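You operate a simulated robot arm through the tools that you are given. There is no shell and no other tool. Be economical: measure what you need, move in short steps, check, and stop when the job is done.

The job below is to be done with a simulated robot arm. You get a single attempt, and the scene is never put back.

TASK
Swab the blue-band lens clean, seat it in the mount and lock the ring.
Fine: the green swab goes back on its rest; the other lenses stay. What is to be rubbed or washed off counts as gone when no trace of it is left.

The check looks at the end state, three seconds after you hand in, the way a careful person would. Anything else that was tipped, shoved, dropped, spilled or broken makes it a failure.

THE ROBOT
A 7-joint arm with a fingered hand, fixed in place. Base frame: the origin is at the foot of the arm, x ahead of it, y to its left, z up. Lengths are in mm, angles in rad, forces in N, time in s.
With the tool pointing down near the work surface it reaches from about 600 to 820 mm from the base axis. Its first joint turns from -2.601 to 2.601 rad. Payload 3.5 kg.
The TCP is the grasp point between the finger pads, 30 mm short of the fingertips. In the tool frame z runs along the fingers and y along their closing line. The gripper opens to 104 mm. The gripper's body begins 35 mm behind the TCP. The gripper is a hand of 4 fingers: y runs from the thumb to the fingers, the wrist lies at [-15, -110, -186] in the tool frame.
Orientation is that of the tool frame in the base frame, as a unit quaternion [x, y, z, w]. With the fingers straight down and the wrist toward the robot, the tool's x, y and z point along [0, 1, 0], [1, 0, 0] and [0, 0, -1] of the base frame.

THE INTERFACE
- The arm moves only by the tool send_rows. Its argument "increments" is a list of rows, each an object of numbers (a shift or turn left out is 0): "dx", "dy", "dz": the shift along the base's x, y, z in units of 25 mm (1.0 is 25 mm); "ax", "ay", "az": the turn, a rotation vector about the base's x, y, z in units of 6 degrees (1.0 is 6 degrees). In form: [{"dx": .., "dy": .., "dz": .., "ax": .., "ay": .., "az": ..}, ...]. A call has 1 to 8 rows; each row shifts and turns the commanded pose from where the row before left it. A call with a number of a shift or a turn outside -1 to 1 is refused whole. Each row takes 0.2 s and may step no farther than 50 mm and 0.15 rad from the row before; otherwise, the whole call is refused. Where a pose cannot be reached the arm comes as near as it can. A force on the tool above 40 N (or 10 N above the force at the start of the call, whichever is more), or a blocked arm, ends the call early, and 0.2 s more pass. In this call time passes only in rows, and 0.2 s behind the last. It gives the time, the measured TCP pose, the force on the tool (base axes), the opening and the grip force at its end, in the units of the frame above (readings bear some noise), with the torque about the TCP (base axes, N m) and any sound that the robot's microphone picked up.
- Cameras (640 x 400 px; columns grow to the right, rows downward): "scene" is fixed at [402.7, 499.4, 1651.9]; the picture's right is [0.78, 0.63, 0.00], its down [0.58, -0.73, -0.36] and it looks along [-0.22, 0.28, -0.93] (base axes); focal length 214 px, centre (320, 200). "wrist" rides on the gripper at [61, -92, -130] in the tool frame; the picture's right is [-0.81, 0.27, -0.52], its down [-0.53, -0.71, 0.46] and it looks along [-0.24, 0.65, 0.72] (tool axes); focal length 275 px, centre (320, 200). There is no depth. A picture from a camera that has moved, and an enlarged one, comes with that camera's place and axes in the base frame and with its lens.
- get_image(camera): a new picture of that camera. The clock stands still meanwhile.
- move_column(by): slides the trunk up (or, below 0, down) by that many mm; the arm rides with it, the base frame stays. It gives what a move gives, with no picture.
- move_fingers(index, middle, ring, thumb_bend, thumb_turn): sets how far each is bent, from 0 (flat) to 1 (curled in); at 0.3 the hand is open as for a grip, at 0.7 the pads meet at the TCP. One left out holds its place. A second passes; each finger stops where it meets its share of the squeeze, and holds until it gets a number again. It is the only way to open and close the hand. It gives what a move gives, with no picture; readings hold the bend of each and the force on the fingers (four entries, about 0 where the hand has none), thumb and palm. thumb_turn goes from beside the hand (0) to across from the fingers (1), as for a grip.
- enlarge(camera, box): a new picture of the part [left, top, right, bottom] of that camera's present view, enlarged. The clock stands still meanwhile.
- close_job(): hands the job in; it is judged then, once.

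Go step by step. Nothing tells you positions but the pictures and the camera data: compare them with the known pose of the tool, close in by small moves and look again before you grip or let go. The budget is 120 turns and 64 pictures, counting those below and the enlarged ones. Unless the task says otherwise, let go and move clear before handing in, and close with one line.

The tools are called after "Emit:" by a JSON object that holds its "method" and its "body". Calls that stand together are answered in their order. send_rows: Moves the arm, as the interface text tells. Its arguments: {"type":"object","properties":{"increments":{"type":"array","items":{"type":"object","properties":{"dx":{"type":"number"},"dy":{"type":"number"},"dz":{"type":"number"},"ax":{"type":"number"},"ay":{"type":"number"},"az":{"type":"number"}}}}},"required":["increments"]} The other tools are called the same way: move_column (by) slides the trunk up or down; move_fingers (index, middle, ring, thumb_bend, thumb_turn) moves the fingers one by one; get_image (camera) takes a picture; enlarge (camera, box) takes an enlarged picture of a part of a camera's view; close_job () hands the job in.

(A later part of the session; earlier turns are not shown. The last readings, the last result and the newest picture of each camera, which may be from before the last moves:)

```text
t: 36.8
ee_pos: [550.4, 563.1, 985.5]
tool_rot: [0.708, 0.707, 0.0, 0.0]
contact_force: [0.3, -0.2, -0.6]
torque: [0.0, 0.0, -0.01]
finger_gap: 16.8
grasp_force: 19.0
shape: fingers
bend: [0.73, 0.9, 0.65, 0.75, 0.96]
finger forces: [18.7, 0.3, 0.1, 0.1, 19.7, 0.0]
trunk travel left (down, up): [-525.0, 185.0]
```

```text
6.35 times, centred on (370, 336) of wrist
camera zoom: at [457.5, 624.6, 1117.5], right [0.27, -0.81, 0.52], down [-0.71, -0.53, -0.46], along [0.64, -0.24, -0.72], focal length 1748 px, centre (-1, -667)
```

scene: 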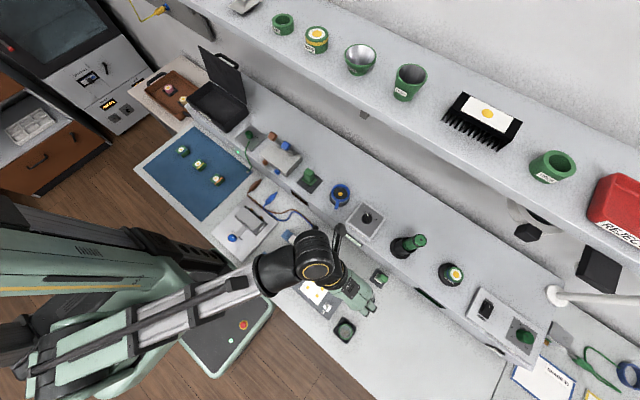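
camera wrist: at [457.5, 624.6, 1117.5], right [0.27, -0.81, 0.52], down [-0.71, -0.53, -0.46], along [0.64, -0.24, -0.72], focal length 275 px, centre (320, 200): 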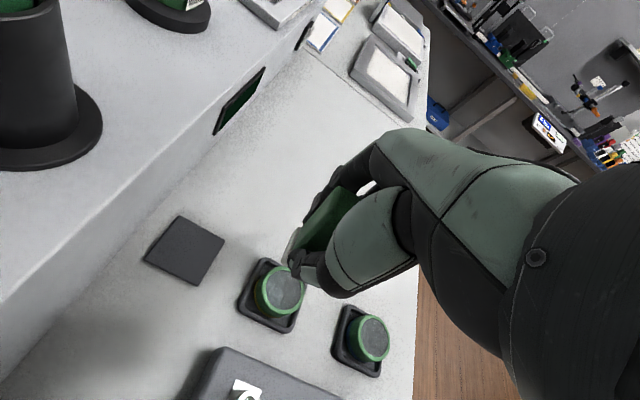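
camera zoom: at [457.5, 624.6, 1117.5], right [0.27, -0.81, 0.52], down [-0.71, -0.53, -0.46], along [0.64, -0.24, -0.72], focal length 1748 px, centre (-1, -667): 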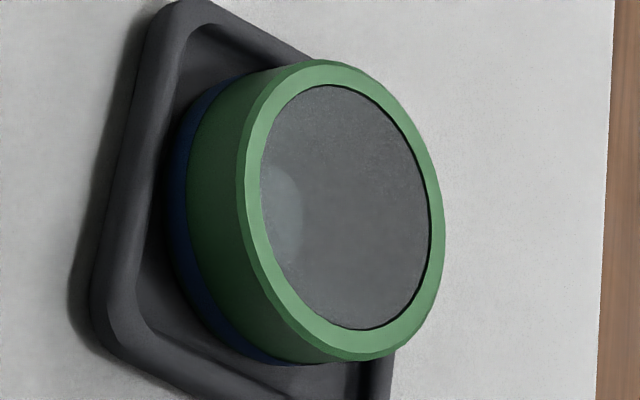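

A pale patch remains on the +y side of the glass at about (548, 448). I go back and rub there.

Emit:
{"method": "send_rows", "body": {"increments": [{"dy": -1}, {"dy": -1}, {"dy": -1}, {"dy": -1}, {"dy": -0.6, "dx": -0.12, "dz": -0.8}, {"dz": -1}, {"dz": -0.8}]}}

Emit:
{"method": "send_rows", "body": {"increments": [{"dz": -0.2}]}}

```text
t: 38.4
ee_pos: [547.8, 446.1, 921.5]
tool_rot: [0.707, 0.707, 0.0, 0.0]
contact_force: [-0.4, 0.2, 0.8]
torque: [0.0, 0.0, 0.01]
finger_gap: 17.0
grasp_force: 19.0
shape: fingers
bend: [0.73, 0.9, 0.65, 0.76, 0.96]
finger forces: [18.5, 0.5, 0.1, 0.1, 19.3, 0.0]
trunk travel left (down, up): [-525.0, 185.0]
```

```text
t: 38.8
ee_pos: [547.4, 445.8, 917.6]
tool_rot: [0.708, 0.707, 0.001, 0.0]
contact_force: [-0.3, -0.5, 1.5]
torque: [-0.04, -0.03, 0.0]
finger_gap: 16.9
grasp_force: 19.8
shape: fingers
bend: [0.73, 0.9, 0.65, 0.76, 0.96]
finger forces: [18.7, 0.4, 0.0, 0.0, 19.5, 0.1]
trunk travel left (down, up): [-525.0, 185.0]
```

Emit:
{"method": "send_rows", "body": {"increments": [{"dz": -0.06}]}}

Emit:
{"method": "send_rows", "body": {"increments": [{"dx": -0.25}, {"dy": 0.25}, {"dx": 0.25}, {"dx": 0.25}, {"dy": -0.25}, {"dx": -0.25}, {"dx": -0.25}, {"dy": 0.3}]}}

Emit:
{"method": "send_rows", "body": {"increments": [{"dx": 0.3}, {"dx": -0.3}, {"dy": -0.5}, {"dx": 0.3}, {"dx": -0.3}, {"dy": 0.3}, {"dx": 0.3}, {"dx": -0.1}]}}

```text
t: 39.2
ee_pos: [547.3, 446.4, 916.2]
tool_rot: [0.707, 0.707, 0.001, 0.0]
contact_force: [-0.2, 0.7, 9.4]
torque: [0.09, -0.11, 0.01]
finger_gap: 16.9
grasp_force: 21.1
shape: fingers
bend: [0.73, 0.9, 0.65, 0.76, 0.96]
finger forces: [19.4, 0.8, 0.1, 0.0, 22.2, 0.0]
trunk travel left (down, up): [-525.0, 185.0]
```

```text
t: 41.0
ee_pos: [541.6, 454.6, 914.9]
tool_rot: [0.707, 0.707, 0.001, 0.001]
contact_force: [3.4, 0.4, 10.1]
torque: [0.01, -0.35, 0.01]
finger_gap: 17.3
grasp_force: 22.4
shape: fingers
bend: [0.73, 0.9, 0.65, 0.76, 0.96]
finger forces: [23.0, 0.1, 0.0, 0.1, 21.6, 0.1]
trunk travel left (down, up): [-525.0, 185.0]
```

```text
t: 42.8
ee_pos: [546.1, 448.7, 915.4]
tool_rot: [0.708, 0.707, 0.001, 0.0]
contact_force: [0.8, 1.1, 12.4]
torque: [0.09, -0.23, -0.02]
finger_gap: 17.1
grasp_force: 24.7
shape: fingers
bend: [0.73, 0.9, 0.65, 0.76, 0.96]
finger forces: [22.9, 0.0, 0.0, 0.0, 26.3, 0.0]
trunk travel left (down, up): [-525.0, 185.0]
```

Emit:
{"method": "send_rows", "body": {"increments": [{"dy": -0.4}, {"dy": -0.4}, {"dx": 0.3}, {"dy": 0.4}, {"dy": 0.5}, {"dx": -0.4}, {"dy": -0.4}, {"dx": 0.2}]}}

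Emit:
{"method": "send_rows", "body": {"increments": [{"dz": 1}, {"dz": 1}, {"dy": 1, "dz": 0.8}, {"dy": 1}, {"dy": 1}, {"dy": 1}, {"dy": 0.7}]}}

Emit:
{"method": "enlarge", "body": {"camera": "wrist", "box": [343, 305, 398, 368]}}

```text
t: 44.6
ee_pos: [548.7, 441.1, 916.7]
tool_rot: [0.708, 0.707, 0.001, 0.0]
contact_force: [-3.1, 2.3, 12.8]
torque: [0.26, -0.08, 0.04]
finger_gap: 17.2
grasp_force: 27.4
shape: fingers
bend: [0.73, 0.9, 0.65, 0.77, 0.96]
finger forces: [21.4, 1.4, 0.0, 0.0, 31.3, 0.0]
trunk travel left (down, up): [-525.0, 185.0]
```

```text
t: 46.2
ee_pos: [548.1, 560.2, 985.4]
tool_rot: [0.707, 0.707, -0.001, 0.0]
contact_force: [0.5, -0.1, -0.6]
torque: [-0.03, -0.02, 0.0]
finger_gap: 17.2
grasp_force: 21.4
shape: fingers
bend: [0.73, 0.9, 0.65, 0.77, 0.96]
finger forces: [19.7, 0.2, 0.0, 0.0, 21.9, 0.0]
trunk travel left (down, up): [-525.0, 185.0]
```

```text
6.35 times, centred on (370, 336) of wrist
camera zoom: at [455.7, 621.6, 1117.2], right [0.27, -0.81, 0.52], down [-0.71, -0.53, -0.46], along [0.64, -0.24, -0.72], focal length 1748 px, centre (-1, -667)
```

zoom: 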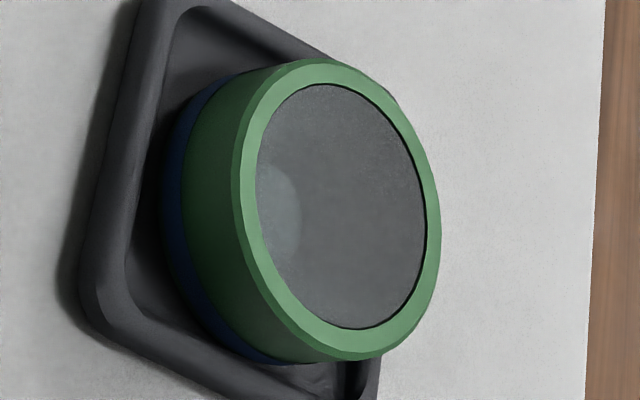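

A pale disc persists, perhaps a reflection in the glass. I look from a different pose (on the way to the rest) to tell.

Emit:
{"method": "send_rows", "body": {"increments": [{"dx": -1, "dy": 0.5}, {"dx": -1, "dy": 0.5}, {"dx": -0.5}]}}

Emit:
{"method": "get_image", "body": {"camera": "wrist"}}

```text
t: 47.0
ee_pos: [485.0, 586.1, 986.0]
tool_rot: [0.707, 0.707, 0.0, 0.0]
contact_force: [-0.1, 0.0, -0.1]
torque: [-0.02, 0.02, 0.03]
finger_gap: 16.8
grasp_force: 20.9
shape: fingers
bend: [0.73, 0.9, 0.65, 0.77, 0.96]
finger forces: [19.8, 0.2, 0.0, 0.0, 21.8, 0.1]
trunk travel left (down, up): [-525.0, 185.0]
```

```text
26 pictures are left
camera wrist: at [392.9, 645.5, 1116.2], right [0.27, -0.81, 0.52], down [-0.71, -0.53, -0.46], along [0.65, -0.24, -0.72], focal length 275 px, centre (320, 200)
```

wrist: 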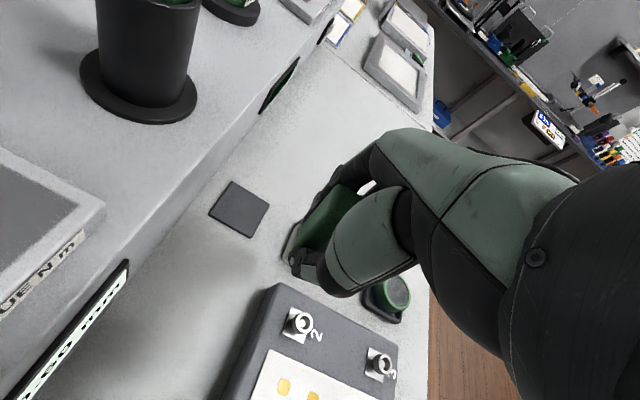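

Emit:
{"method": "enlarge", "body": {"camera": "wrist", "box": [365, 265, 425, 325]}}

```text
6.67 times, centred on (395, 295) of wrist
camera zoom: at [392.9, 645.5, 1116.2], right [0.27, -0.81, 0.52], down [-0.71, -0.53, -0.46], along [0.65, -0.24, -0.72], focal length 1835 px, centre (-180, -433)
```

zoom: 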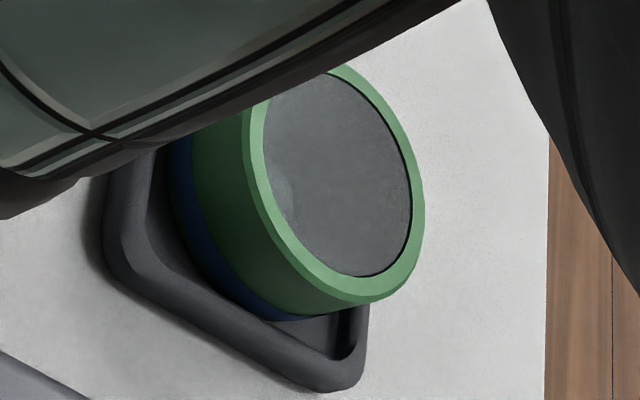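

The mark stays at the same spot on the glass, so it is real residue at about (547, 446); torque shows the pad contacts at its +x/+y side. I'll rub with the hand shifted toward -x.

Emit:
{"method": "send_rows", "body": {"increments": [{"dx": 0.6, "dy": -1}, {"dx": 0.6, "dy": -1}, {"dx": 0.6, "dy": -1}, {"dy": -1}, {"dy": -1}, {"dy": -0.6, "dz": -0.8}, {"dz": -1}, {"dz": -0.8}]}}

Emit:
{"method": "send_rows", "body": {"increments": [{"dz": -0.16}]}}

```text
t: 48.8
ee_pos: [530.5, 444.6, 922.3]
tool_rot: [0.707, 0.707, -0.001, 0.0]
contact_force: [-0.2, 0.0, -0.8]
torque: [-0.03, 0.0, 0.0]
finger_gap: 17.3
grasp_force: 20.4
shape: fingers
bend: [0.73, 0.9, 0.65, 0.77, 0.96]
finger forces: [19.5, 0.2, 0.0, 0.1, 21.5, 0.0]
trunk travel left (down, up): [-525.0, 185.0]
```

```text
t: 49.2
ee_pos: [531.2, 445.2, 918.5]
tool_rot: [0.707, 0.707, 0.002, 0.001]
contact_force: [0.6, 0.2, 3.2]
torque: [0.05, -0.03, 0.02]
finger_gap: 16.9
grasp_force: 21.0
shape: fingers
bend: [0.73, 0.9, 0.65, 0.77, 0.96]
finger forces: [20.1, 0.3, 0.0, 0.0, 22.4, 0.0]
trunk travel left (down, up): [-525.0, 185.0]
```

Emit:
{"method": "send_rows", "body": {"increments": [{"dz": -0.04}, {"dy": -0.3}, {"dy": -0.3}, {"dx": 0.2}, {"dy": 0.3}, {"dy": 0.3}, {"dx": 0.2}, {"dy": -0.3}]}}

Emit:
{"method": "send_rows", "body": {"increments": [{"dy": -0.3}, {"dx": 0.2}, {"dy": 0.3}, {"dy": 0.3}, {"dx": -0.3}, {"dx": -0.3}, {"dy": -0.3}, {"dx": 0.3}]}}

Emit:
{"method": "send_rows", "body": {"increments": [{"dx": -0.3}, {"dy": -0.2}, {"dx": 0.3}, {"dx": -0.3}, {"dy": 0.4}, {"dx": 0.3}, {"dx": -0.3}, {"dy": -0.2}]}}

Emit:
{"method": "send_rows", "body": {"increments": [{"dz": 1}, {"dz": 1}, {"dy": 1, "dz": 0.8}, {"dy": 1}, {"dy": 1}, {"dy": 1}, {"dy": 1}, {"dx": 0.7}]}}

Emit:
{"method": "enlarge", "body": {"camera": "wrist", "box": [340, 285, 410, 365]}}

```text
t: 51.0
ee_pos: [541.8, 436.9, 915.6]
tool_rot: [0.707, 0.707, 0.001, 0.0]
contact_force: [-0.5, 3.6, 15.3]
torque: [0.42, -0.26, 0.12]
finger_gap: 17.3
grasp_force: 27.4
shape: fingers
bend: [0.73, 0.9, 0.65, 0.77, 0.96]
finger forces: [24.7, 3.0, 0.0, 0.0, 28.4, 0.1]
trunk travel left (down, up): [-525.0, 185.0]
```

```text
t: 52.8
ee_pos: [537.6, 436.6, 915.5]
tool_rot: [0.707, 0.707, 0.0, 0.0]
contact_force: [-5.4, 1.7, 15.3]
torque: [0.32, -0.17, 0.11]
finger_gap: 17.3
grasp_force: 28.9
shape: fingers
bend: [0.73, 0.9, 0.65, 0.77, 0.96]
finger forces: [24.5, 3.3, 0.0, 0.0, 30.2, 0.1]
trunk travel left (down, up): [-525.0, 185.0]
```

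```text
t: 54.6
ee_pos: [531.7, 436.9, 914.9]
tool_rot: [0.707, 0.707, 0.001, 0.001]
contact_force: [1.8, 5.6, 16.0]
torque: [0.37, -0.54, 0.07]
finger_gap: 17.6
grasp_force: 27.0
shape: fingers
bend: [0.73, 0.9, 0.65, 0.77, 0.95]
finger forces: [30.6, 1.5, 0.0, 0.0, 21.8, 0.1]
trunk travel left (down, up): [-525.0, 185.0]
```

```text
t: 56.4
ee_pos: [550.3, 561.3, 984.8]
tool_rot: [0.707, 0.707, 0.001, -0.001]
contact_force: [-0.2, 0.7, 0.5]
torque: [0.01, 0.0, -0.03]
finger_gap: 17.5
grasp_force: 20.3
shape: fingers
bend: [0.73, 0.9, 0.65, 0.77, 0.96]
finger forces: [20.2, 0.5, 0.1, 0.0, 20.4, 0.0]
trunk travel left (down, up): [-525.0, 185.0]
```

```text
5.00 times, centred on (375, 325) of wrist
camera zoom: at [457.2, 622.7, 1116.4], right [0.28, -0.81, 0.52], down [-0.71, -0.53, -0.46], along [0.65, -0.24, -0.72], focal length 1376 px, centre (45, -425)
```

zoom: 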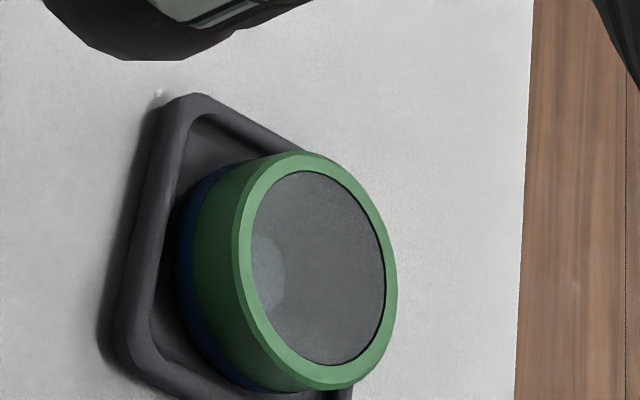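

The bright spot's position shifts with the camera across all my views (offset turned with viewing direction), so it is a reflection in the glass; the brown is gone. I move above the rest and compare with the yellow lens, and check how the swab hangs.

Emit:
{"method": "send_rows", "body": {"increments": [{"dx": 0.2, "dy": 1}, {"dy": 1}, {"dy": 1, "dz": -0.8}]}}

Emit:
{"method": "get_image", "body": {"camera": "wrist"}}

Emit:
{"method": "enlarge", "body": {"camera": "wrist", "box": [220, 180, 400, 370]}}

```text
t: 57.2
ee_pos: [554.1, 637.4, 966.4]
tool_rot: [0.707, 0.707, 0.001, -0.001]
contact_force: [-0.6, -0.3, -0.3]
torque: [-0.01, 0.0, -0.01]
finger_gap: 17.5
grasp_force: 20.9
shape: fingers
bend: [0.73, 0.9, 0.65, 0.77, 0.96]
finger forces: [20.1, 0.5, 0.0, 0.1, 20.5, 0.1]
trunk travel left (down, up): [-525.0, 185.0]
```

```text
23 pictures are left
camera wrist: at [461.2, 697.1, 1097.0], right [0.27, -0.81, 0.52], down [-0.71, -0.53, -0.46], along [0.65, -0.24, -0.72], focal length 275 px, centre (320, 200)
```

wrist: 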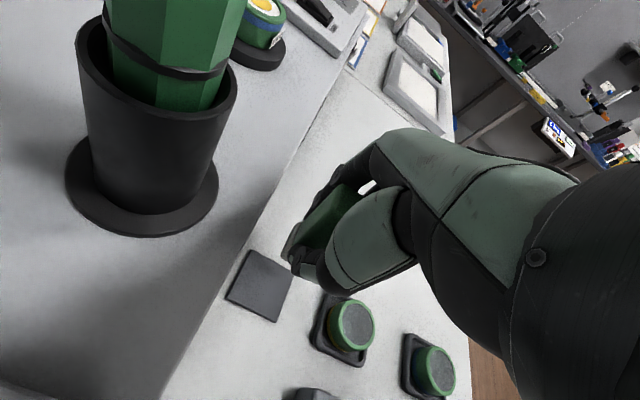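

```text
2.11 times, centred on (310, 275) of wrist
camera zoom: at [461.2, 697.1, 1097.0], right [0.27, -0.81, 0.52], down [-0.71, -0.53, -0.46], along [0.65, -0.24, -0.72], focal length 580 px, centre (341, 42)
```

zoom: 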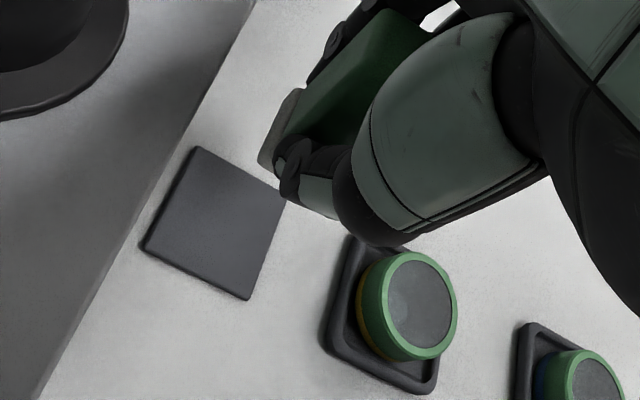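

The yellow lens shows the same pale disc, so it is only a reflection: the lens is clean. Now I examine the swab in the hand to place it accurately.

Emit:
{"method": "enlarge", "body": {"camera": "wrist", "box": [270, 170, 380, 290]}}

```text
3.33 times, centred on (325, 230) of wrist
camera zoom: at [461.2, 697.1, 1097.0], right [0.27, -0.81, 0.52], down [-0.71, -0.53, -0.46], along [0.65, -0.24, -0.72], focal length 918 px, centre (303, 100)
```

zoom: 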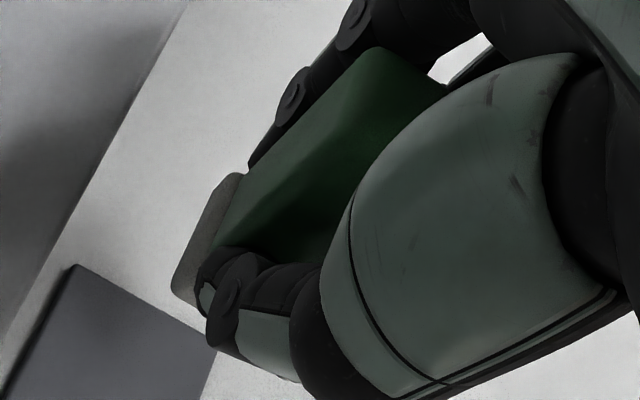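

Relative to the hand the swab has shifted about (+11, +6) mm and 5 mm up. I compensate and lower to just above the rest, then look.

Emit:
{"method": "send_rows", "body": {"increments": [{"dx": -0.36, "dy": -0.24}, {"dz": -0.8}, {"dz": -0.8}, {"dz": -0.64}]}}

Emit:
{"method": "enlarge", "body": {"camera": "wrist", "box": [220, 170, 400, 330]}}

```text
t: 58.2
ee_pos: [544.8, 630.7, 909.8]
tool_rot: [0.707, 0.707, 0.0, 0.0]
contact_force: [0.0, -0.8, 0.2]
torque: [-0.01, 0.0, 0.0]
finger_gap: 17.4
grasp_force: 20.0
shape: fingers
bend: [0.73, 0.9, 0.65, 0.77, 0.96]
finger forces: [20.2, 0.4, 0.1, 0.0, 20.4, 0.0]
trunk travel left (down, up): [-525.0, 185.0]
```

```text
2.50 times, centred on (310, 250) of wrist
camera zoom: at [452.7, 691.5, 1040.7], right [0.27, -0.81, 0.52], down [-0.71, -0.53, -0.46], along [0.65, -0.24, -0.72], focal length 688 px, centre (345, 75)
```

zoom: 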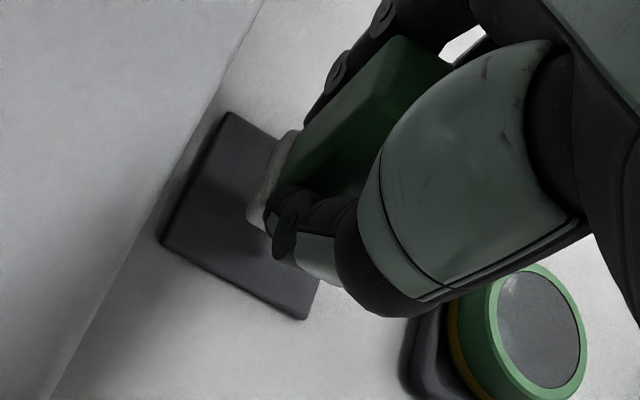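

Alignment close; I nudge (+2, +3) and lower to contact.

Emit:
{"method": "send_rows", "body": {"increments": [{"dx": 0.08, "dy": 0.12, "dz": -0.2}, {"dz": -0.16}]}}

Emit:
{"method": "send_rows", "body": {"increments": [{"dz": -0.08}]}}

Emit:
{"method": "send_rows", "body": {"increments": [{"dz": -0.06}]}}

```text
t: 58.8
ee_pos: [547.7, 633.3, 900.7]
tool_rot: [0.707, 0.707, 0.0, 0.0]
contact_force: [-0.6, 0.7, -1.1]
torque: [0.02, 0.0, 0.02]
finger_gap: 17.3
grasp_force: 20.1
shape: fingers
bend: [0.73, 0.9, 0.65, 0.77, 0.96]
finger forces: [20.2, 0.4, 0.0, 0.0, 20.3, 0.1]
trunk travel left (down, up): [-525.0, 185.0]
```

```text
t: 59.2
ee_pos: [547.1, 634.4, 898.8]
tool_rot: [0.707, 0.707, 0.0, 0.0]
contact_force: [-0.7, -0.7, -0.4]
torque: [0.03, -0.02, 0.03]
finger_gap: 17.4
grasp_force: 20.4
shape: fingers
bend: [0.73, 0.9, 0.65, 0.77, 0.96]
finger forces: [20.1, 0.4, 0.1, 0.0, 20.5, 0.1]
trunk travel left (down, up): [-525.0, 185.0]
```

```text
t: 59.6
ee_pos: [546.8, 634.0, 896.9]
tool_rot: [0.707, 0.707, 0.0, 0.0]
contact_force: [-0.7, -0.4, -0.2]
torque: [0.01, 0.01, -0.02]
finger_gap: 17.3
grasp_force: 20.1
shape: fingers
bend: [0.73, 0.9, 0.65, 0.77, 0.96]
finger forces: [20.1, 0.4, 0.0, 0.0, 20.4, 0.0]
trunk travel left (down, up): [-525.0, 185.0]
```

Emit:
{"method": "send_rows", "body": {"increments": [{"dz": -0.06}]}}

Emit:
{"method": "send_rows", "body": {"increments": [{"dz": -0.06}]}}

Emit:
{"method": "enlarge", "body": {"camera": "wrist", "box": [220, 170, 400, 330]}}

```text
t: 60.0
ee_pos: [548.4, 632.8, 896.1]
tool_rot: [0.707, 0.707, 0.0, 0.0]
contact_force: [0.0, 0.3, 0.6]
torque: [0.0, 0.02, -0.02]
finger_gap: 17.5
grasp_force: 20.4
shape: fingers
bend: [0.73, 0.9, 0.65, 0.77, 0.96]
finger forces: [20.1, 0.4, 0.0, 0.1, 20.4, 0.1]
trunk travel left (down, up): [-525.0, 185.0]
```

```text
t: 60.4
ee_pos: [546.7, 633.0, 893.9]
tool_rot: [0.707, 0.707, 0.001, -0.001]
contact_force: [-0.6, -0.3, 2.6]
torque: [0.04, -0.07, 0.01]
finger_gap: 17.7
grasp_force: 21.4
shape: fingers
bend: [0.73, 0.9, 0.65, 0.77, 0.96]
finger forces: [20.9, 0.8, 0.0, 0.0, 21.3, 0.0]
trunk travel left (down, up): [-525.0, 185.0]
```

```text
2.50 times, centred on (310, 250) of wrist
camera zoom: at [454.7, 694.4, 1025.6], right [0.27, -0.81, 0.52], down [-0.71, -0.53, -0.46], along [0.65, -0.24, -0.72], focal length 688 px, centre (345, 75)
```

zoom: 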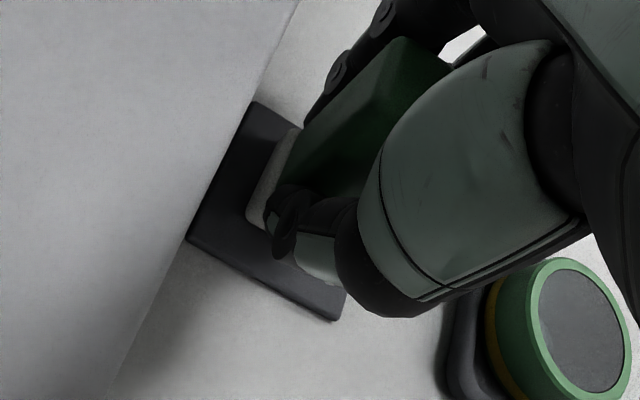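

Contact at 2.6 N with the pad on the rest as originally. I open.

Emit:
{"method": "send_rows", "body": {"increments": [{"dz": -0.03}]}}

Emit:
{"method": "move_fingers", "body": {"index": 0.5, "middle": 0.5, "ring": 0.5, "thumb_bend": 0.5}}

Emit:
{"method": "move_fingers", "body": {"index": 0.3, "middle": 0.3, "ring": 0.3, "thumb_bend": 0.3}}

Emit:
{"method": "enlarge", "body": {"camera": "wrist", "box": [220, 150, 400, 330]}}

```text
t: 60.8
ee_pos: [546.7, 632.2, 893.6]
tool_rot: [0.707, 0.707, 0.001, 0.001]
contact_force: [0.6, -0.2, 4.9]
torque: [0.07, -0.11, -0.01]
finger_gap: 17.3
grasp_force: 22.1
shape: fingers
bend: [0.73, 0.9, 0.65, 0.77, 0.96]
finger forces: [21.8, 1.3, 0.0, 0.0, 21.7, 0.0]
trunk travel left (down, up): [-525.0, 185.0]
```

```text
t: 61.8
ee_pos: [547.1, 633.0, 892.6]
tool_rot: [0.707, 0.707, 0.0, -0.001]
contact_force: [0.0, -0.8, 0.3]
torque: [-0.02, 0.01, 0.03]
finger_gap: 51.7
grasp_force: 0.0
shape: fingers
bend: [0.5, 0.5, 0.5, 0.5, 0.97]
finger forces: [0.0, 0.0, 0.0, 0.1, 0.0, 0.1]
trunk travel left (down, up): [-525.0, 185.0]
```

```text
t: 62.8
ee_pos: [547.1, 633.8, 893.4]
tool_rot: [0.707, 0.707, 0.0, 0.0]
contact_force: [-0.2, -0.1, -0.1]
torque: [-0.01, 0.0, 0.03]
finger_gap: 102.5
grasp_force: 0.0
shape: fingers
bend: [0.3, 0.3, 0.3, 0.3, 0.97]
finger forces: [0.0, 0.0, 0.0, 0.0, 0.0, 0.0]
trunk travel left (down, up): [-525.0, 185.0]
```

```text
2.22 times, centred on (310, 240) of wrist
camera zoom: at [454.7, 694.5, 1024.7], right [0.27, -0.81, 0.52], down [-0.71, -0.53, -0.46], along [0.65, -0.24, -0.72], focal length 612 px, centre (342, 111)
```

zoom: 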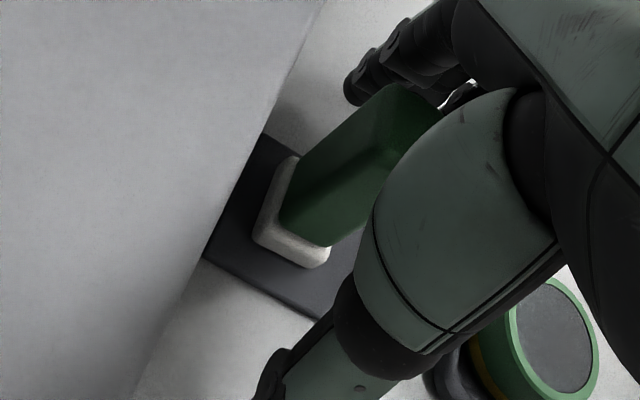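

Swab stands on its rest. I rise clear and go above the lens.

Emit:
{"method": "send_rows", "body": {"increments": [{"dz": 0.8}, {"dz": 1}, {"dz": 1}, {"dz": 0.4}]}}

Emit:
{"method": "send_rows", "body": {"increments": [{"dx": 0.24, "dy": -1}, {"dy": -1}, {"dy": -1}, {"dy": -1}, {"dy": -1}, {"dy": -1}, {"dy": -1}, {"dy": -0.9}]}}

Emit:
{"method": "get_image", "body": {"camera": "wrist"}}

```text
t: 63.8
ee_pos: [546.3, 633.9, 972.4]
tool_rot: [0.707, 0.707, 0.001, 0.0]
contact_force: [-0.8, -0.1, 0.3]
torque: [-0.01, 0.02, 0.01]
finger_gap: 102.8
grasp_force: 0.1
shape: fingers
bend: [0.3, 0.3, 0.3, 0.3, 0.97]
finger forces: [0.0, 0.0, 0.0, 0.0, 0.1, 0.0]
trunk travel left (down, up): [-525.0, 185.0]
```

```text
t: 65.6
ee_pos: [552.8, 436.6, 973.8]
tool_rot: [0.708, 0.707, 0.0, 0.0]
contact_force: [-0.4, 0.1, -0.9]
torque: [0.01, 0.01, 0.02]
finger_gap: 103.0
grasp_force: 0.0
shape: fingers
bend: [0.3, 0.3, 0.3, 0.3, 0.97]
finger forces: [0.1, 0.1, 0.0, 0.1, 0.1, 0.0]
trunk travel left (down, up): [-525.0, 185.0]
```

```text
17 pictures are left
camera wrist: at [460.6, 497.1, 1104.8], right [0.27, -0.81, 0.52], down [-0.71, -0.53, -0.46], along [0.65, -0.24, -0.72], focal length 275 px, centre (320, 200)
```

wrist: 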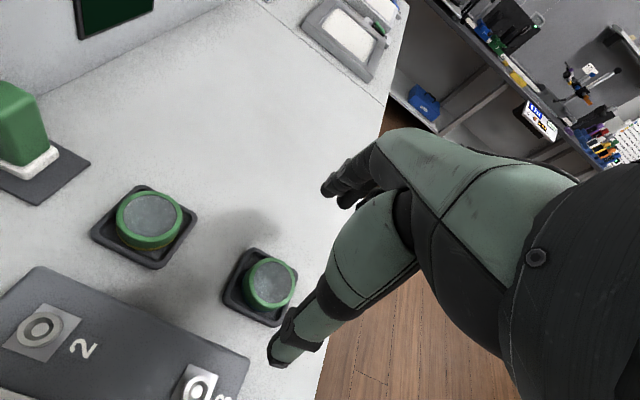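

Lens centre (554, 436) lies under the TCP. I pre-close the fingers a little to clear the board, and descend.

Emit:
{"method": "move_fingers", "body": {"index": 0.43, "middle": 0.43, "ring": 0.43, "thumb_bend": 0.43}}

Emit:
{"method": "send_rows", "body": {"increments": [{"dz": -1}, {"dz": -1}, {"dz": -0.5}, {"dz": -0.3}]}}

Emit:
{"method": "enlarge", "body": {"camera": "wrist", "box": [230, 160, 400, 330]}}

```text
t: 66.6
ee_pos: [552.9, 436.8, 973.5]
tool_rot: [0.707, 0.708, 0.0, -0.001]
contact_force: [-0.7, 0.0, 1.4]
torque: [0.0, -0.02, -0.02]
finger_gap: 70.5
grasp_force: 0.1
shape: fingers
bend: [0.43, 0.43, 0.43, 0.43, 0.97]
finger forces: [0.0, 0.0, 0.0, 0.0, 0.0, 0.1]
trunk travel left (down, up): [-525.0, 185.0]
```

```text
t: 67.6
ee_pos: [553.0, 436.6, 903.4]
tool_rot: [0.708, 0.707, 0.001, -0.001]
contact_force: [0.7, 0.2, 0.8]
torque: [-0.03, -0.01, 0.01]
finger_gap: 70.9
grasp_force: 0.0
shape: fingers
bend: [0.43, 0.43, 0.43, 0.43, 0.97]
finger forces: [0.0, 0.1, 0.0, 0.1, 0.1, 0.1]
trunk travel left (down, up): [-525.0, 185.0]
```

```text
2.35 times, centred on (315, 245) of wrist
camera zoom: at [460.5, 496.8, 1034.4], right [0.27, -0.81, 0.52], down [-0.71, -0.53, -0.46], along [0.65, -0.24, -0.72], focal length 648 px, centre (332, 94)
```

zoom: 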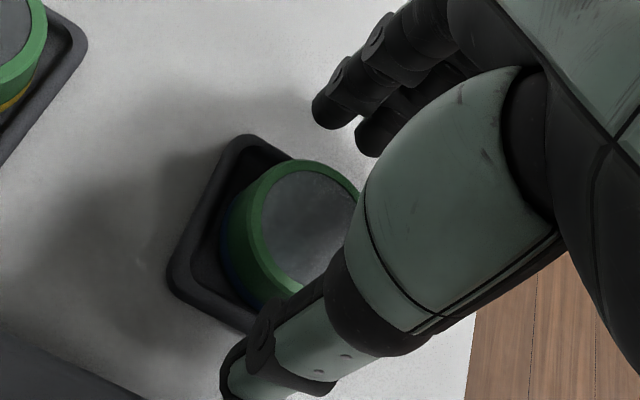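

Lens is well centred between thumb and two fingers. I lower 6 mm and close softly.

Emit:
{"method": "send_rows", "body": {"increments": [{"dz": -0.24}]}}

Emit:
{"method": "move_fingers", "body": {"index": 0.52, "middle": 0.52, "thumb_bend": 0.52}}

Emit:
{"method": "move_fingers", "body": {"index": 0.58, "middle": 0.58, "thumb_bend": 0.58}}

```text
t: 68.0
ee_pos: [554.0, 435.0, 896.9]
tool_rot: [0.707, 0.707, 0.0, 0.0]
contact_force: [-0.1, 0.1, 0.0]
torque: [0.01, -0.01, 0.02]
finger_gap: 70.8
grasp_force: 0.0
shape: fingers
bend: [0.43, 0.43, 0.43, 0.43, 0.97]
finger forces: [0.0, 0.0, 0.1, 0.0, 0.1, 0.1]
trunk travel left (down, up): [-525.0, 185.0]
```

```text
t: 69.0
ee_pos: [553.6, 434.8, 897.4]
tool_rot: [0.707, 0.707, -0.001, 0.0]
contact_force: [0.1, -0.1, -0.2]
torque: [0.0, -0.02, -0.04]
finger_gap: 47.3
grasp_force: 0.0
shape: fingers
bend: [0.52, 0.52, 0.43, 0.52, 0.97]
finger forces: [0.1, 0.0, 0.1, 0.0, 0.0, 0.1]
trunk travel left (down, up): [-525.0, 185.0]
```

```text
t: 70.0
ee_pos: [553.7, 435.4, 897.9]
tool_rot: [0.707, 0.707, 0.001, 0.001]
contact_force: [0.2, 0.6, 0.8]
torque: [-0.02, 0.01, -0.03]
finger_gap: 38.9
grasp_force: 2.5
shape: fingers
bend: [0.55, 0.56, 0.43, 0.55, 0.97]
finger forces: [1.1, 0.9, 0.1, 0.0, 2.0, 0.0]
trunk travel left (down, up): [-525.0, 185.0]
```

Even contact on the 39 mm lens. I tighten moderately and lift.

Emit:
{"method": "move_fingers", "body": {"index": 0.65, "middle": 0.66, "thumb_bend": 0.65}}

Emit:
{"method": "send_rows", "body": {"increments": [{"dz": 0.4}, {"dz": 1}, {"dz": 1}, {"dz": 1}]}}

Emit:
{"method": "enlarge", "body": {"camera": "wrist", "box": [200, 150, 420, 330]}}

```text
t: 71.0
ee_pos: [554.3, 435.5, 897.9]
tool_rot: [0.707, 0.708, 0.0, 0.0]
contact_force: [7.1, -1.2, 2.1]
torque: [-0.05, -0.21, 0.07]
finger_gap: 36.8
grasp_force: 10.0
shape: fingers
bend: [0.57, 0.59, 0.43, 0.57, 0.97]
finger forces: [6.6, 7.2, 0.1, 0.0, 6.9, 0.0]
trunk travel left (down, up): [-525.0, 185.0]
```

```text
t: 72.0
ee_pos: [552.5, 436.5, 983.3]
tool_rot: [0.707, 0.707, 0.001, -0.001]
contact_force: [0.3, -0.2, 0.5]
torque: [-0.05, -0.01, 0.02]
finger_gap: 37.0
grasp_force: 9.3
shape: fingers
bend: [0.58, 0.61, 0.43, 0.57, 0.96]
finger forces: [4.8, 4.9, 0.0, 0.0, 9.8, 0.0]
trunk travel left (down, up): [-525.0, 185.0]
```

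```text
2.22 times, centred on (310, 240) of wrist
camera zoom: at [460.3, 497.4, 1114.6], right [0.27, -0.81, 0.52], down [-0.71, -0.53, -0.46], along [0.65, -0.24, -0.72], focal length 612 px, centre (342, 111)
```

zoom: 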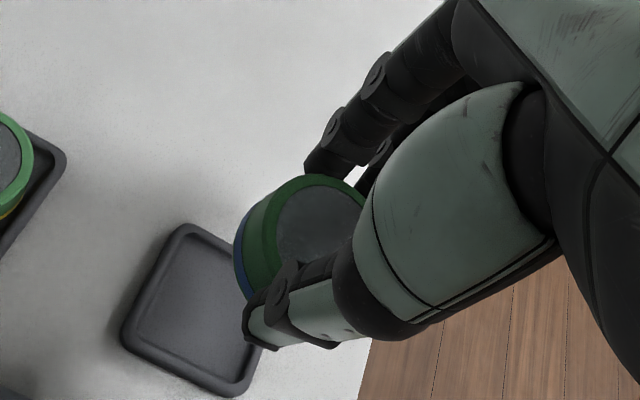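

Lens is held level and the tray is undisturbed. I raise it and carry it toward the mount, yawing 45° so that thumb and fingers avoid the lever.

Emit:
{"method": "send_rows", "body": {"increments": [{"dz": 1, "dx": -0.9, "dy": 0.8}, {"dz": 1, "dx": -0.9, "dy": 0.8}, {"dz": 1, "dx": -0.9, "dy": 0.8}, {"dz": 1, "dx": -0.9, "dy": 0.8, "az": 0.9}, {"dx": -0.9, "dy": 0.8, "az": 0.9}, {"dx": -0.9, "dy": 0.8, "az": 0.9}, {"dx": -0.9, "dy": 0.8, "az": 0.9}]}}

Emit:
{"method": "send_rows", "body": {"increments": [{"dx": -1, "dy": 0.9, "az": 0.9}, {"dx": -1, "dy": 0.9, "az": 1}, {"dx": -1, "dy": 0.9, "az": 1}, {"dx": -1, "dy": 0.9, "az": 1}, {"dx": -1, "dy": 0.9}]}}

Emit:
{"method": "get_image", "body": {"camera": "wrist"}}

```text
t: 73.6
ee_pos: [395.9, 577.4, 1082.8]
tool_rot: [0.561, 0.828, 0.0, 0.001]
contact_force: [0.3, -0.1, -0.6]
torque: [0.01, 0.01, -0.02]
finger_gap: 36.8
grasp_force: 9.5
shape: fingers
bend: [0.58, 0.61, 0.43, 0.57, 0.96]
finger forces: [4.7, 4.8, 0.0, 0.0, 9.8, 0.1]
trunk travel left (down, up): [-525.0, 185.0]
```

```text
t: 74.8
ee_pos: [269.8, 689.5, 1081.1]
tool_rot: [0.383, 0.924, -0.001, 0.0]
contact_force: [-0.2, -0.5, -0.7]
torque: [-0.03, 0.0, 0.02]
finger_gap: 36.8
grasp_force: 9.4
shape: fingers
bend: [0.58, 0.61, 0.43, 0.57, 0.96]
finger forces: [4.8, 4.9, 0.0, 0.0, 9.7, 0.1]
trunk travel left (down, up): [-525.0, 185.0]
```

```text
14 pictures are left
camera wrist: at [160.8, 668.1, 1213.0], right [0.77, -0.38, 0.52], down [-0.13, -0.88, -0.46], along [0.63, 0.28, -0.72], focal length 275 px, centre (320, 200)
```

wrist: 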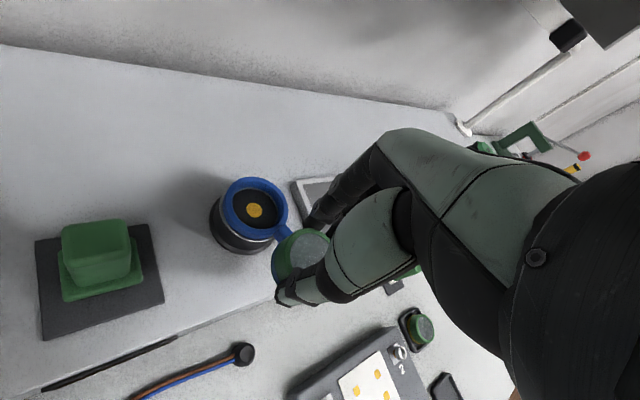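

The mount with its blue ring and yellow spot is in view. I enlarge it.

Emit:
{"method": "enlarge", "body": {"camera": "wrist", "box": [200, 160, 340, 270]}}

```text
3.64 times, centred on (270, 215) of wrist
camera zoom: at [160.8, 668.1, 1213.0], right [0.77, -0.38, 0.52], down [-0.13, -0.88, -0.46], along [0.63, 0.28, -0.72], focal length 1001 px, centre (502, 146)
```

zoom: 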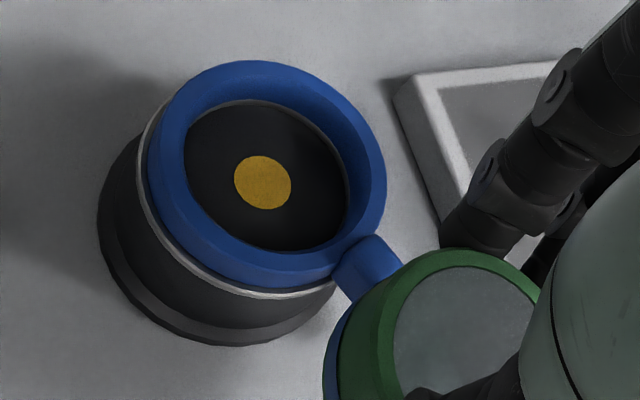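

Ring top centre triangulates to about (284, 764, 981), inner diameter ~45 mm for the 39 mm lens. I move to hover above it and check.

Emit:
{"method": "send_rows", "body": {"increments": [{"dx": 0.14, "dy": 0.75}, {"dx": 0.14, "dy": 0.75}, {"dx": 0.14, "dy": 0.75}, {"dx": 0.14, "dy": 0.75}, {"dz": -0.8}, {"dz": -0.8}]}}

Emit:
{"method": "enlarge", "body": {"camera": "wrist", "box": [200, 160, 380, 330]}}

Emit:
{"method": "enlarge", "body": {"camera": "scene", "box": [290, 150, 390, 230]}}

```text
t: 76.2
ee_pos: [283.0, 763.5, 1042.5]
tool_rot: [0.382, 0.924, 0.0, 0.0]
contact_force: [-0.9, 0.7, 0.3]
torque: [0.03, -0.01, 0.01]
finger_gap: 36.8
grasp_force: 9.8
shape: fingers
bend: [0.58, 0.61, 0.43, 0.57, 0.96]
finger forces: [4.9, 4.9, 0.1, 0.0, 9.7, 0.0]
trunk travel left (down, up): [-525.0, 185.0]
```

```text
2.35 times, centred on (290, 245) of wrist
camera zoom: at [174.2, 742.0, 1172.8], right [0.77, -0.38, 0.52], down [-0.13, -0.88, -0.46], along [0.63, 0.28, -0.72], focal length 648 px, centre (391, 94)
```

zoom: 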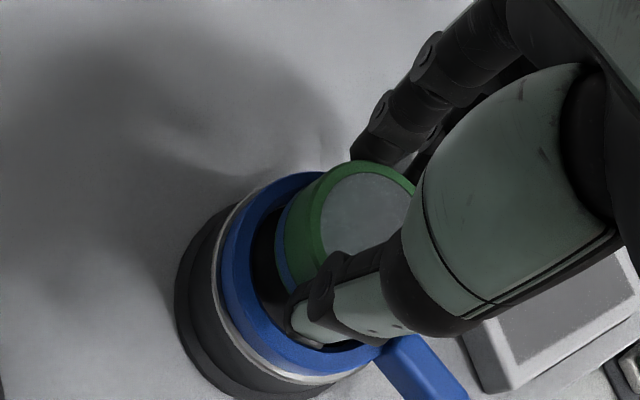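

```text
5.00 times, centred on (340, 190) of scene
camera zoom: at [402.7, 499.4, 1651.9], right [0.78, 0.63, 0.0], down [0.58, -0.73, -0.36], along [-0.22, 0.28, -0.93], focal length 1072 px, centre (220, 250)
```

zoom: 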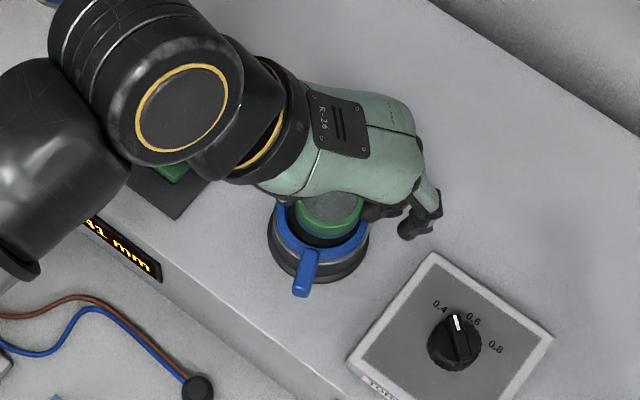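

Alignment is close; I shift about (+2, +1.5) mm and lower gently, watching force.

Emit:
{"method": "send_rows", "body": {"increments": [{"dx": 0.08, "dy": 0.06, "dz": -0.4}, {"dz": -0.2}]}}

Emit:
{"method": "send_rows", "body": {"increments": [{"dz": -0.12}]}}

Emit:
{"method": "send_rows", "body": {"increments": [{"dz": -0.12}]}}

Emit:
{"method": "send_rows", "body": {"increments": [{"dz": -0.1}]}}

Emit:
{"method": "enlarge", "body": {"camera": "wrist", "box": [220, 170, 360, 310]}}

```text
t: 76.8
ee_pos: [285.6, 764.9, 1027.6]
tool_rot: [0.382, 0.924, 0.001, 0.0]
contact_force: [-0.7, -0.8, 3.8]
torque: [-0.01, -0.07, 0.02]
finger_gap: 37.1
grasp_force: 11.6
shape: fingers
bend: [0.59, 0.62, 0.43, 0.55, 0.96]
finger forces: [4.2, 8.3, 0.0, 0.0, 10.7, 0.0]
trunk travel left (down, up): [-525.0, 185.0]
```

```text
t: 77.2
ee_pos: [286.4, 764.5, 1027.0]
tool_rot: [0.383, 0.924, 0.002, 0.0]
contact_force: [0.0, -0.2, 20.5]
torque: [0.21, -0.29, 0.03]
finger_gap: 37.2
grasp_force: 19.0
shape: fingers
bend: [0.6, 0.61, 0.43, 0.55, 0.96]
finger forces: [9.3, 16.7, 0.1, 0.0, 11.7, 0.1]
trunk travel left (down, up): [-525.0, 185.0]
```

```text
t: 77.7
ee_pos: [286.1, 765.8, 1027.0]
tool_rot: [0.383, 0.924, 0.007, 0.0]
contact_force: [-0.4, -0.9, 19.6]
torque: [0.06, -0.19, -0.02]
finger_gap: 37.1
grasp_force: 18.4
shape: fingers
bend: [0.61, 0.62, 0.43, 0.55, 0.96]
finger forces: [9.3, 13.9, 0.0, 0.0, 13.5, 0.0]
trunk travel left (down, up): [-525.0, 185.0]
stopped in row 1: the force on the tool passed its limit at 42 N (the readings are from after the stop); the commanded pose is now the measured one
```

```text
t: 78.3
ee_pos: [286.1, 766.3, 1027.1]
tool_rot: [0.382, 0.924, 0.009, 0.0]
contact_force: [-1.1, -2.6, 19.0]
torque: [-0.24, 0.19, -0.02]
finger_gap: 37.4
grasp_force: 19.7
shape: fingers
bend: [0.61, 0.63, 0.43, 0.55, 0.96]
finger forces: [4.8, 11.8, 0.0, 0.1, 21.5, 0.1]
trunk travel left (down, up): [-525.0, 185.0]
stopped in row 1: the force on the tool passed its limit at 42 N (the readings are from after the stop); the commanded pose is now the measured one
```

```text
2.86 times, centred on (290, 240) of wrist
camera zoom: at [176.6, 742.0, 1156.0], right [0.76, -0.39, 0.52], down [-0.12, -0.87, -0.47], along [0.63, 0.3, -0.72], focal length 786 px, centre (406, 86)
```

zoom: 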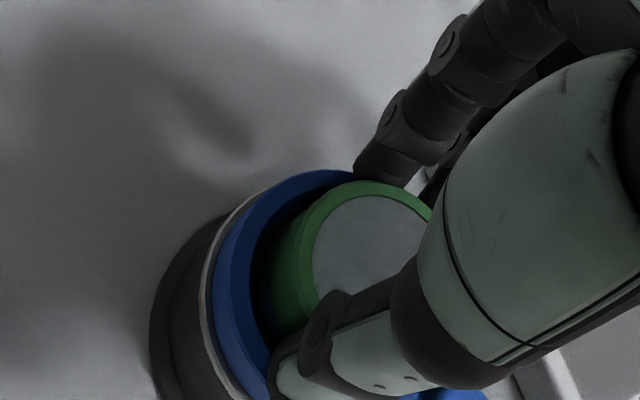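

Resistance at z≈1027: the lens seems to catch. I back up a few mm, undo the small tilt and shift back toward the first estimate, then try again gently.

Emit:
{"method": "send_rows", "body": {"increments": [{"dz": 0.2}, {"dz": 0.1, "ax": -0.16, "ay": 0.066, "dx": -0.16, "dy": -0.14}]}}

Emit:
{"method": "enlarge", "body": {"camera": "wrist", "box": [220, 170, 360, 310]}}

```text
t: 78.9
ee_pos: [282.9, 764.7, 1030.7]
tool_rot: [0.382, 0.924, -0.002, 0.0]
contact_force: [-0.6, 0.3, -1.0]
torque: [-0.01, -0.01, 0.01]
finger_gap: 37.2
grasp_force: 9.4
shape: fingers
bend: [0.59, 0.62, 0.43, 0.55, 0.96]
finger forces: [4.6, 4.9, 0.1, 0.0, 9.3, 0.1]
trunk travel left (down, up): [-525.0, 185.0]
```

```text
2.86 times, centred on (290, 240) of wrist
camera zoom: at [174.1, 742.8, 1161.7], right [0.77, -0.38, 0.52], down [-0.13, -0.88, -0.45], along [0.63, 0.28, -0.73], focal length 786 px, centre (406, 86)
```

zoom: 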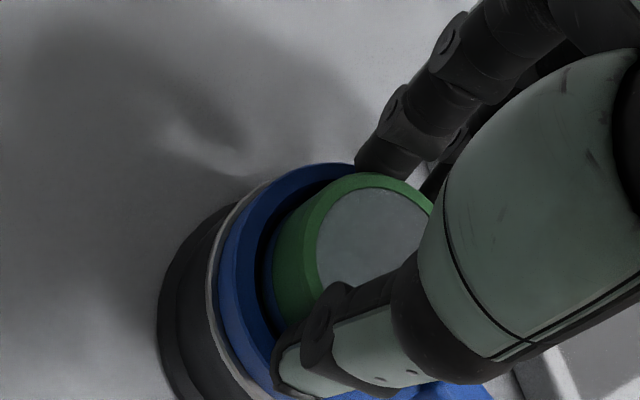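

Lens bottom appears to meet the ring at z≈981, on its +x/+y side. Now shifted back, I try lowering again in small steps and read the torque for direction.

Emit:
{"method": "send_rows", "body": {"increments": [{"dz": -0.08}, {"dz": -0.06}]}}

Emit:
{"method": "send_rows", "body": {"increments": [{"dz": -0.04}]}}

```text
t: 79.5
ee_pos: [282.7, 763.7, 1026.5]
tool_rot: [0.382, 0.924, -0.002, 0.0]
contact_force: [0.7, 0.1, 2.8]
torque: [0.01, -0.07, 0.02]
finger_gap: 36.8
grasp_force: 10.7
shape: fingers
bend: [0.59, 0.62, 0.43, 0.55, 0.96]
finger forces: [4.7, 6.8, 0.0, 0.0, 9.2, 0.0]
trunk travel left (down, up): [-525.0, 185.0]
```

```text
t: 79.9
ee_pos: [283.2, 763.9, 1026.2]
tool_rot: [0.381, 0.924, -0.002, 0.0]
contact_force: [0.9, 0.7, 6.0]
torque: [0.0, -0.2, 0.06]
finger_gap: 36.9
grasp_force: 12.6
shape: fingers
bend: [0.59, 0.61, 0.43, 0.55, 0.96]
finger forces: [4.8, 12.2, 0.1, 0.0, 9.4, 0.1]
trunk travel left (down, up): [-525.0, 185.0]
```

The contact lies about 30 mm out in +x, i.e. a fingertip on the ring top, not the lens. I take a close look at whether the lens is inside the ring.

Emit:
{"method": "enlarge", "body": {"camera": "wrist", "box": [225, 190, 305, 300]}}

```text
3.64 times, centred on (265, 245) of wrist
camera zoom: at [174.4, 742.6, 1158.3], right [0.77, -0.38, 0.52], down [-0.13, -0.88, -0.45], along [0.63, 0.28, -0.73], focal length 1001 px, centre (520, 36)
```

zoom: 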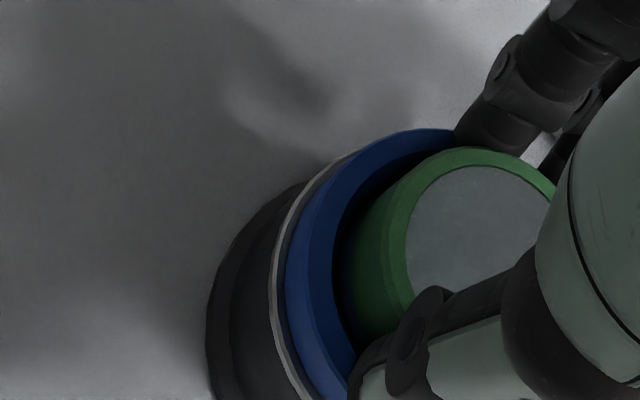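

The lens sits within the ring with its band hidden; fingertips touch the ring rim. I release just above contact.

Emit:
{"method": "send_rows", "body": {"increments": [{"dz": 0.04}]}}

Emit:
{"method": "move_fingers", "body": {"index": 0.5, "middle": 0.5, "thumb_bend": 0.46}}

Emit:
{"method": "send_rows", "body": {"increments": [{"dz": 0.4}, {"dz": 0.8}, {"dz": 1}]}}

Emit:
{"method": "get_image", "body": {"camera": "wrist"}}

```text
t: 80.3
ee_pos: [281.9, 763.6, 1026.5]
tool_rot: [0.382, 0.924, -0.002, 0.001]
contact_force: [1.0, 0.4, 5.3]
torque: [0.02, -0.18, 0.05]
finger_gap: 37.2
grasp_force: 12.0
shape: fingers
bend: [0.59, 0.61, 0.43, 0.55, 0.96]
finger forces: [4.8, 10.0, 0.1, 0.0, 9.2, 0.0]
trunk travel left (down, up): [-525.0, 185.0]
```

```text
t: 81.3
ee_pos: [283.4, 764.4, 1026.0]
tool_rot: [0.382, 0.924, -0.004, 0.0]
contact_force: [-0.4, 0.3, 0.7]
torque: [0.01, -0.01, 0.01]
finger_gap: 56.9
grasp_force: 0.0
shape: fingers
bend: [0.5, 0.5, 0.43, 0.46, 0.97]
finger forces: [0.1, 0.0, 0.0, 0.0, 0.0, 0.0]
trunk travel left (down, up): [-525.0, 185.0]
```

```text
t: 82.1
ee_pos: [283.1, 762.7, 1082.0]
tool_rot: [0.382, 0.924, -0.002, 0.0]
contact_force: [0.8, -0.4, 0.0]
torque: [0.01, 0.0, 0.0]
finger_gap: 56.9
grasp_force: 0.1
shape: fingers
bend: [0.5, 0.5, 0.43, 0.46, 0.97]
finger forces: [0.0, 0.0, 0.0, 0.0, 0.0, 0.0]
trunk travel left (down, up): [-525.0, 185.0]
```

```text
7 pictures are left
camera wrist: at [173.5, 741.5, 1213.7], right [0.77, -0.38, 0.52], down [-0.13, -0.88, -0.45], along [0.63, 0.28, -0.73], focal length 275 px, centre (320, 200)
```

wrist: 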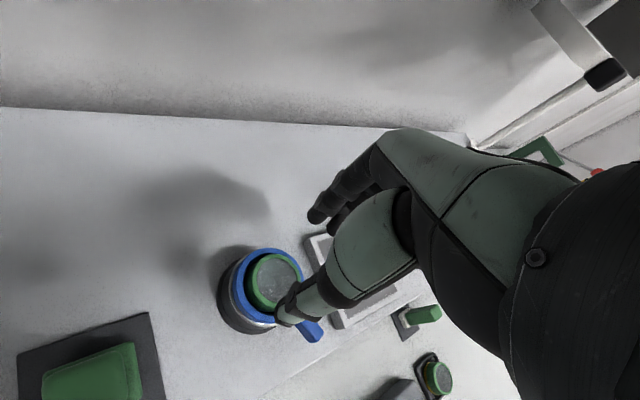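

The lens lies in the ring. I move aside for a clear close look at the seat and the lever markings.

Emit:
{"method": "send_rows", "body": {"increments": [{"dx": 0.4, "dy": -1}, {"dx": 0.4, "dy": -1}, {"dx": 0.4, "dy": -1}]}}

Emit:
{"method": "enlarge", "body": {"camera": "wrist", "box": [140, 150, 280, 260]}}

```text
t: 82.9
ee_pos: [314.4, 689.0, 1081.1]
tool_rot: [0.383, 0.924, -0.003, 0.0]
contact_force: [0.5, 0.0, 0.0]
torque: [-0.01, -0.06, -0.01]
finger_gap: 56.8
grasp_force: 0.1
shape: fingers
bend: [0.5, 0.5, 0.43, 0.46, 0.97]
finger forces: [0.0, 0.0, 0.0, 0.0, 0.0, 0.0]
trunk travel left (down, up): [-525.0, 185.0]
```

```text
3.64 times, centred on (210, 205) of wrist
camera zoom: at [205.6, 667.2, 1212.7], right [0.77, -0.38, 0.52], down [-0.13, -0.88, -0.45], along [0.63, 0.28, -0.73], focal length 1001 px, centre (720, 182)
```

zoom: 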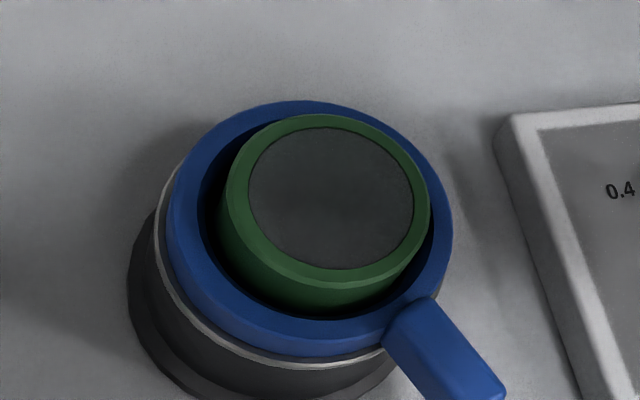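

The lens is seated level and clean. The lever tip is near (306, 712); I align the open hand around it (closing line tangential) and descend to just above.

Emit:
{"method": "send_rows", "body": {"increments": [{"dx": -0.16, "dy": 0.5, "az": -0.9}, {"dx": -0.16, "dy": 0.5, "az": -0.9}, {"az": -0.9}, {"az": -0.6, "dz": -0.6}, {"dz": -0.6}]}}

Emit:
{"method": "enlarge", "body": {"camera": "wrist", "box": [200, 150, 400, 330]}}

```text
t: 84.1
ee_pos: [303.7, 713.9, 1051.2]
tool_rot: [0.536, 0.844, -0.003, -0.001]
contact_force: [0.3, 0.0, -0.1]
torque: [-0.03, -0.01, 0.01]
finger_gap: 56.7
grasp_force: 0.1
shape: fingers
bend: [0.5, 0.5, 0.43, 0.46, 0.97]
finger forces: [0.0, 0.1, 0.1, 0.0, 0.0, 0.1]
trunk travel left (down, up): [-525.0, 185.0]
```

```text
2.22 times, centred on (300, 240) of wrist
camera zoom: at [195.5, 729.7, 1183.3], right [0.6, -0.61, 0.52], down [-0.42, -0.79, -0.45], along [0.68, 0.05, -0.73], focal length 612 px, centre (364, 111)
```

zoom: 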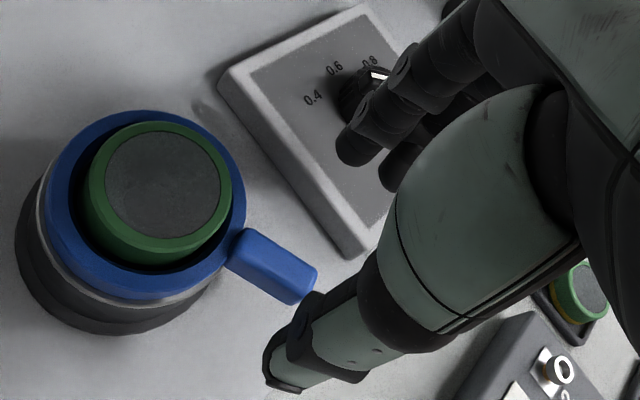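

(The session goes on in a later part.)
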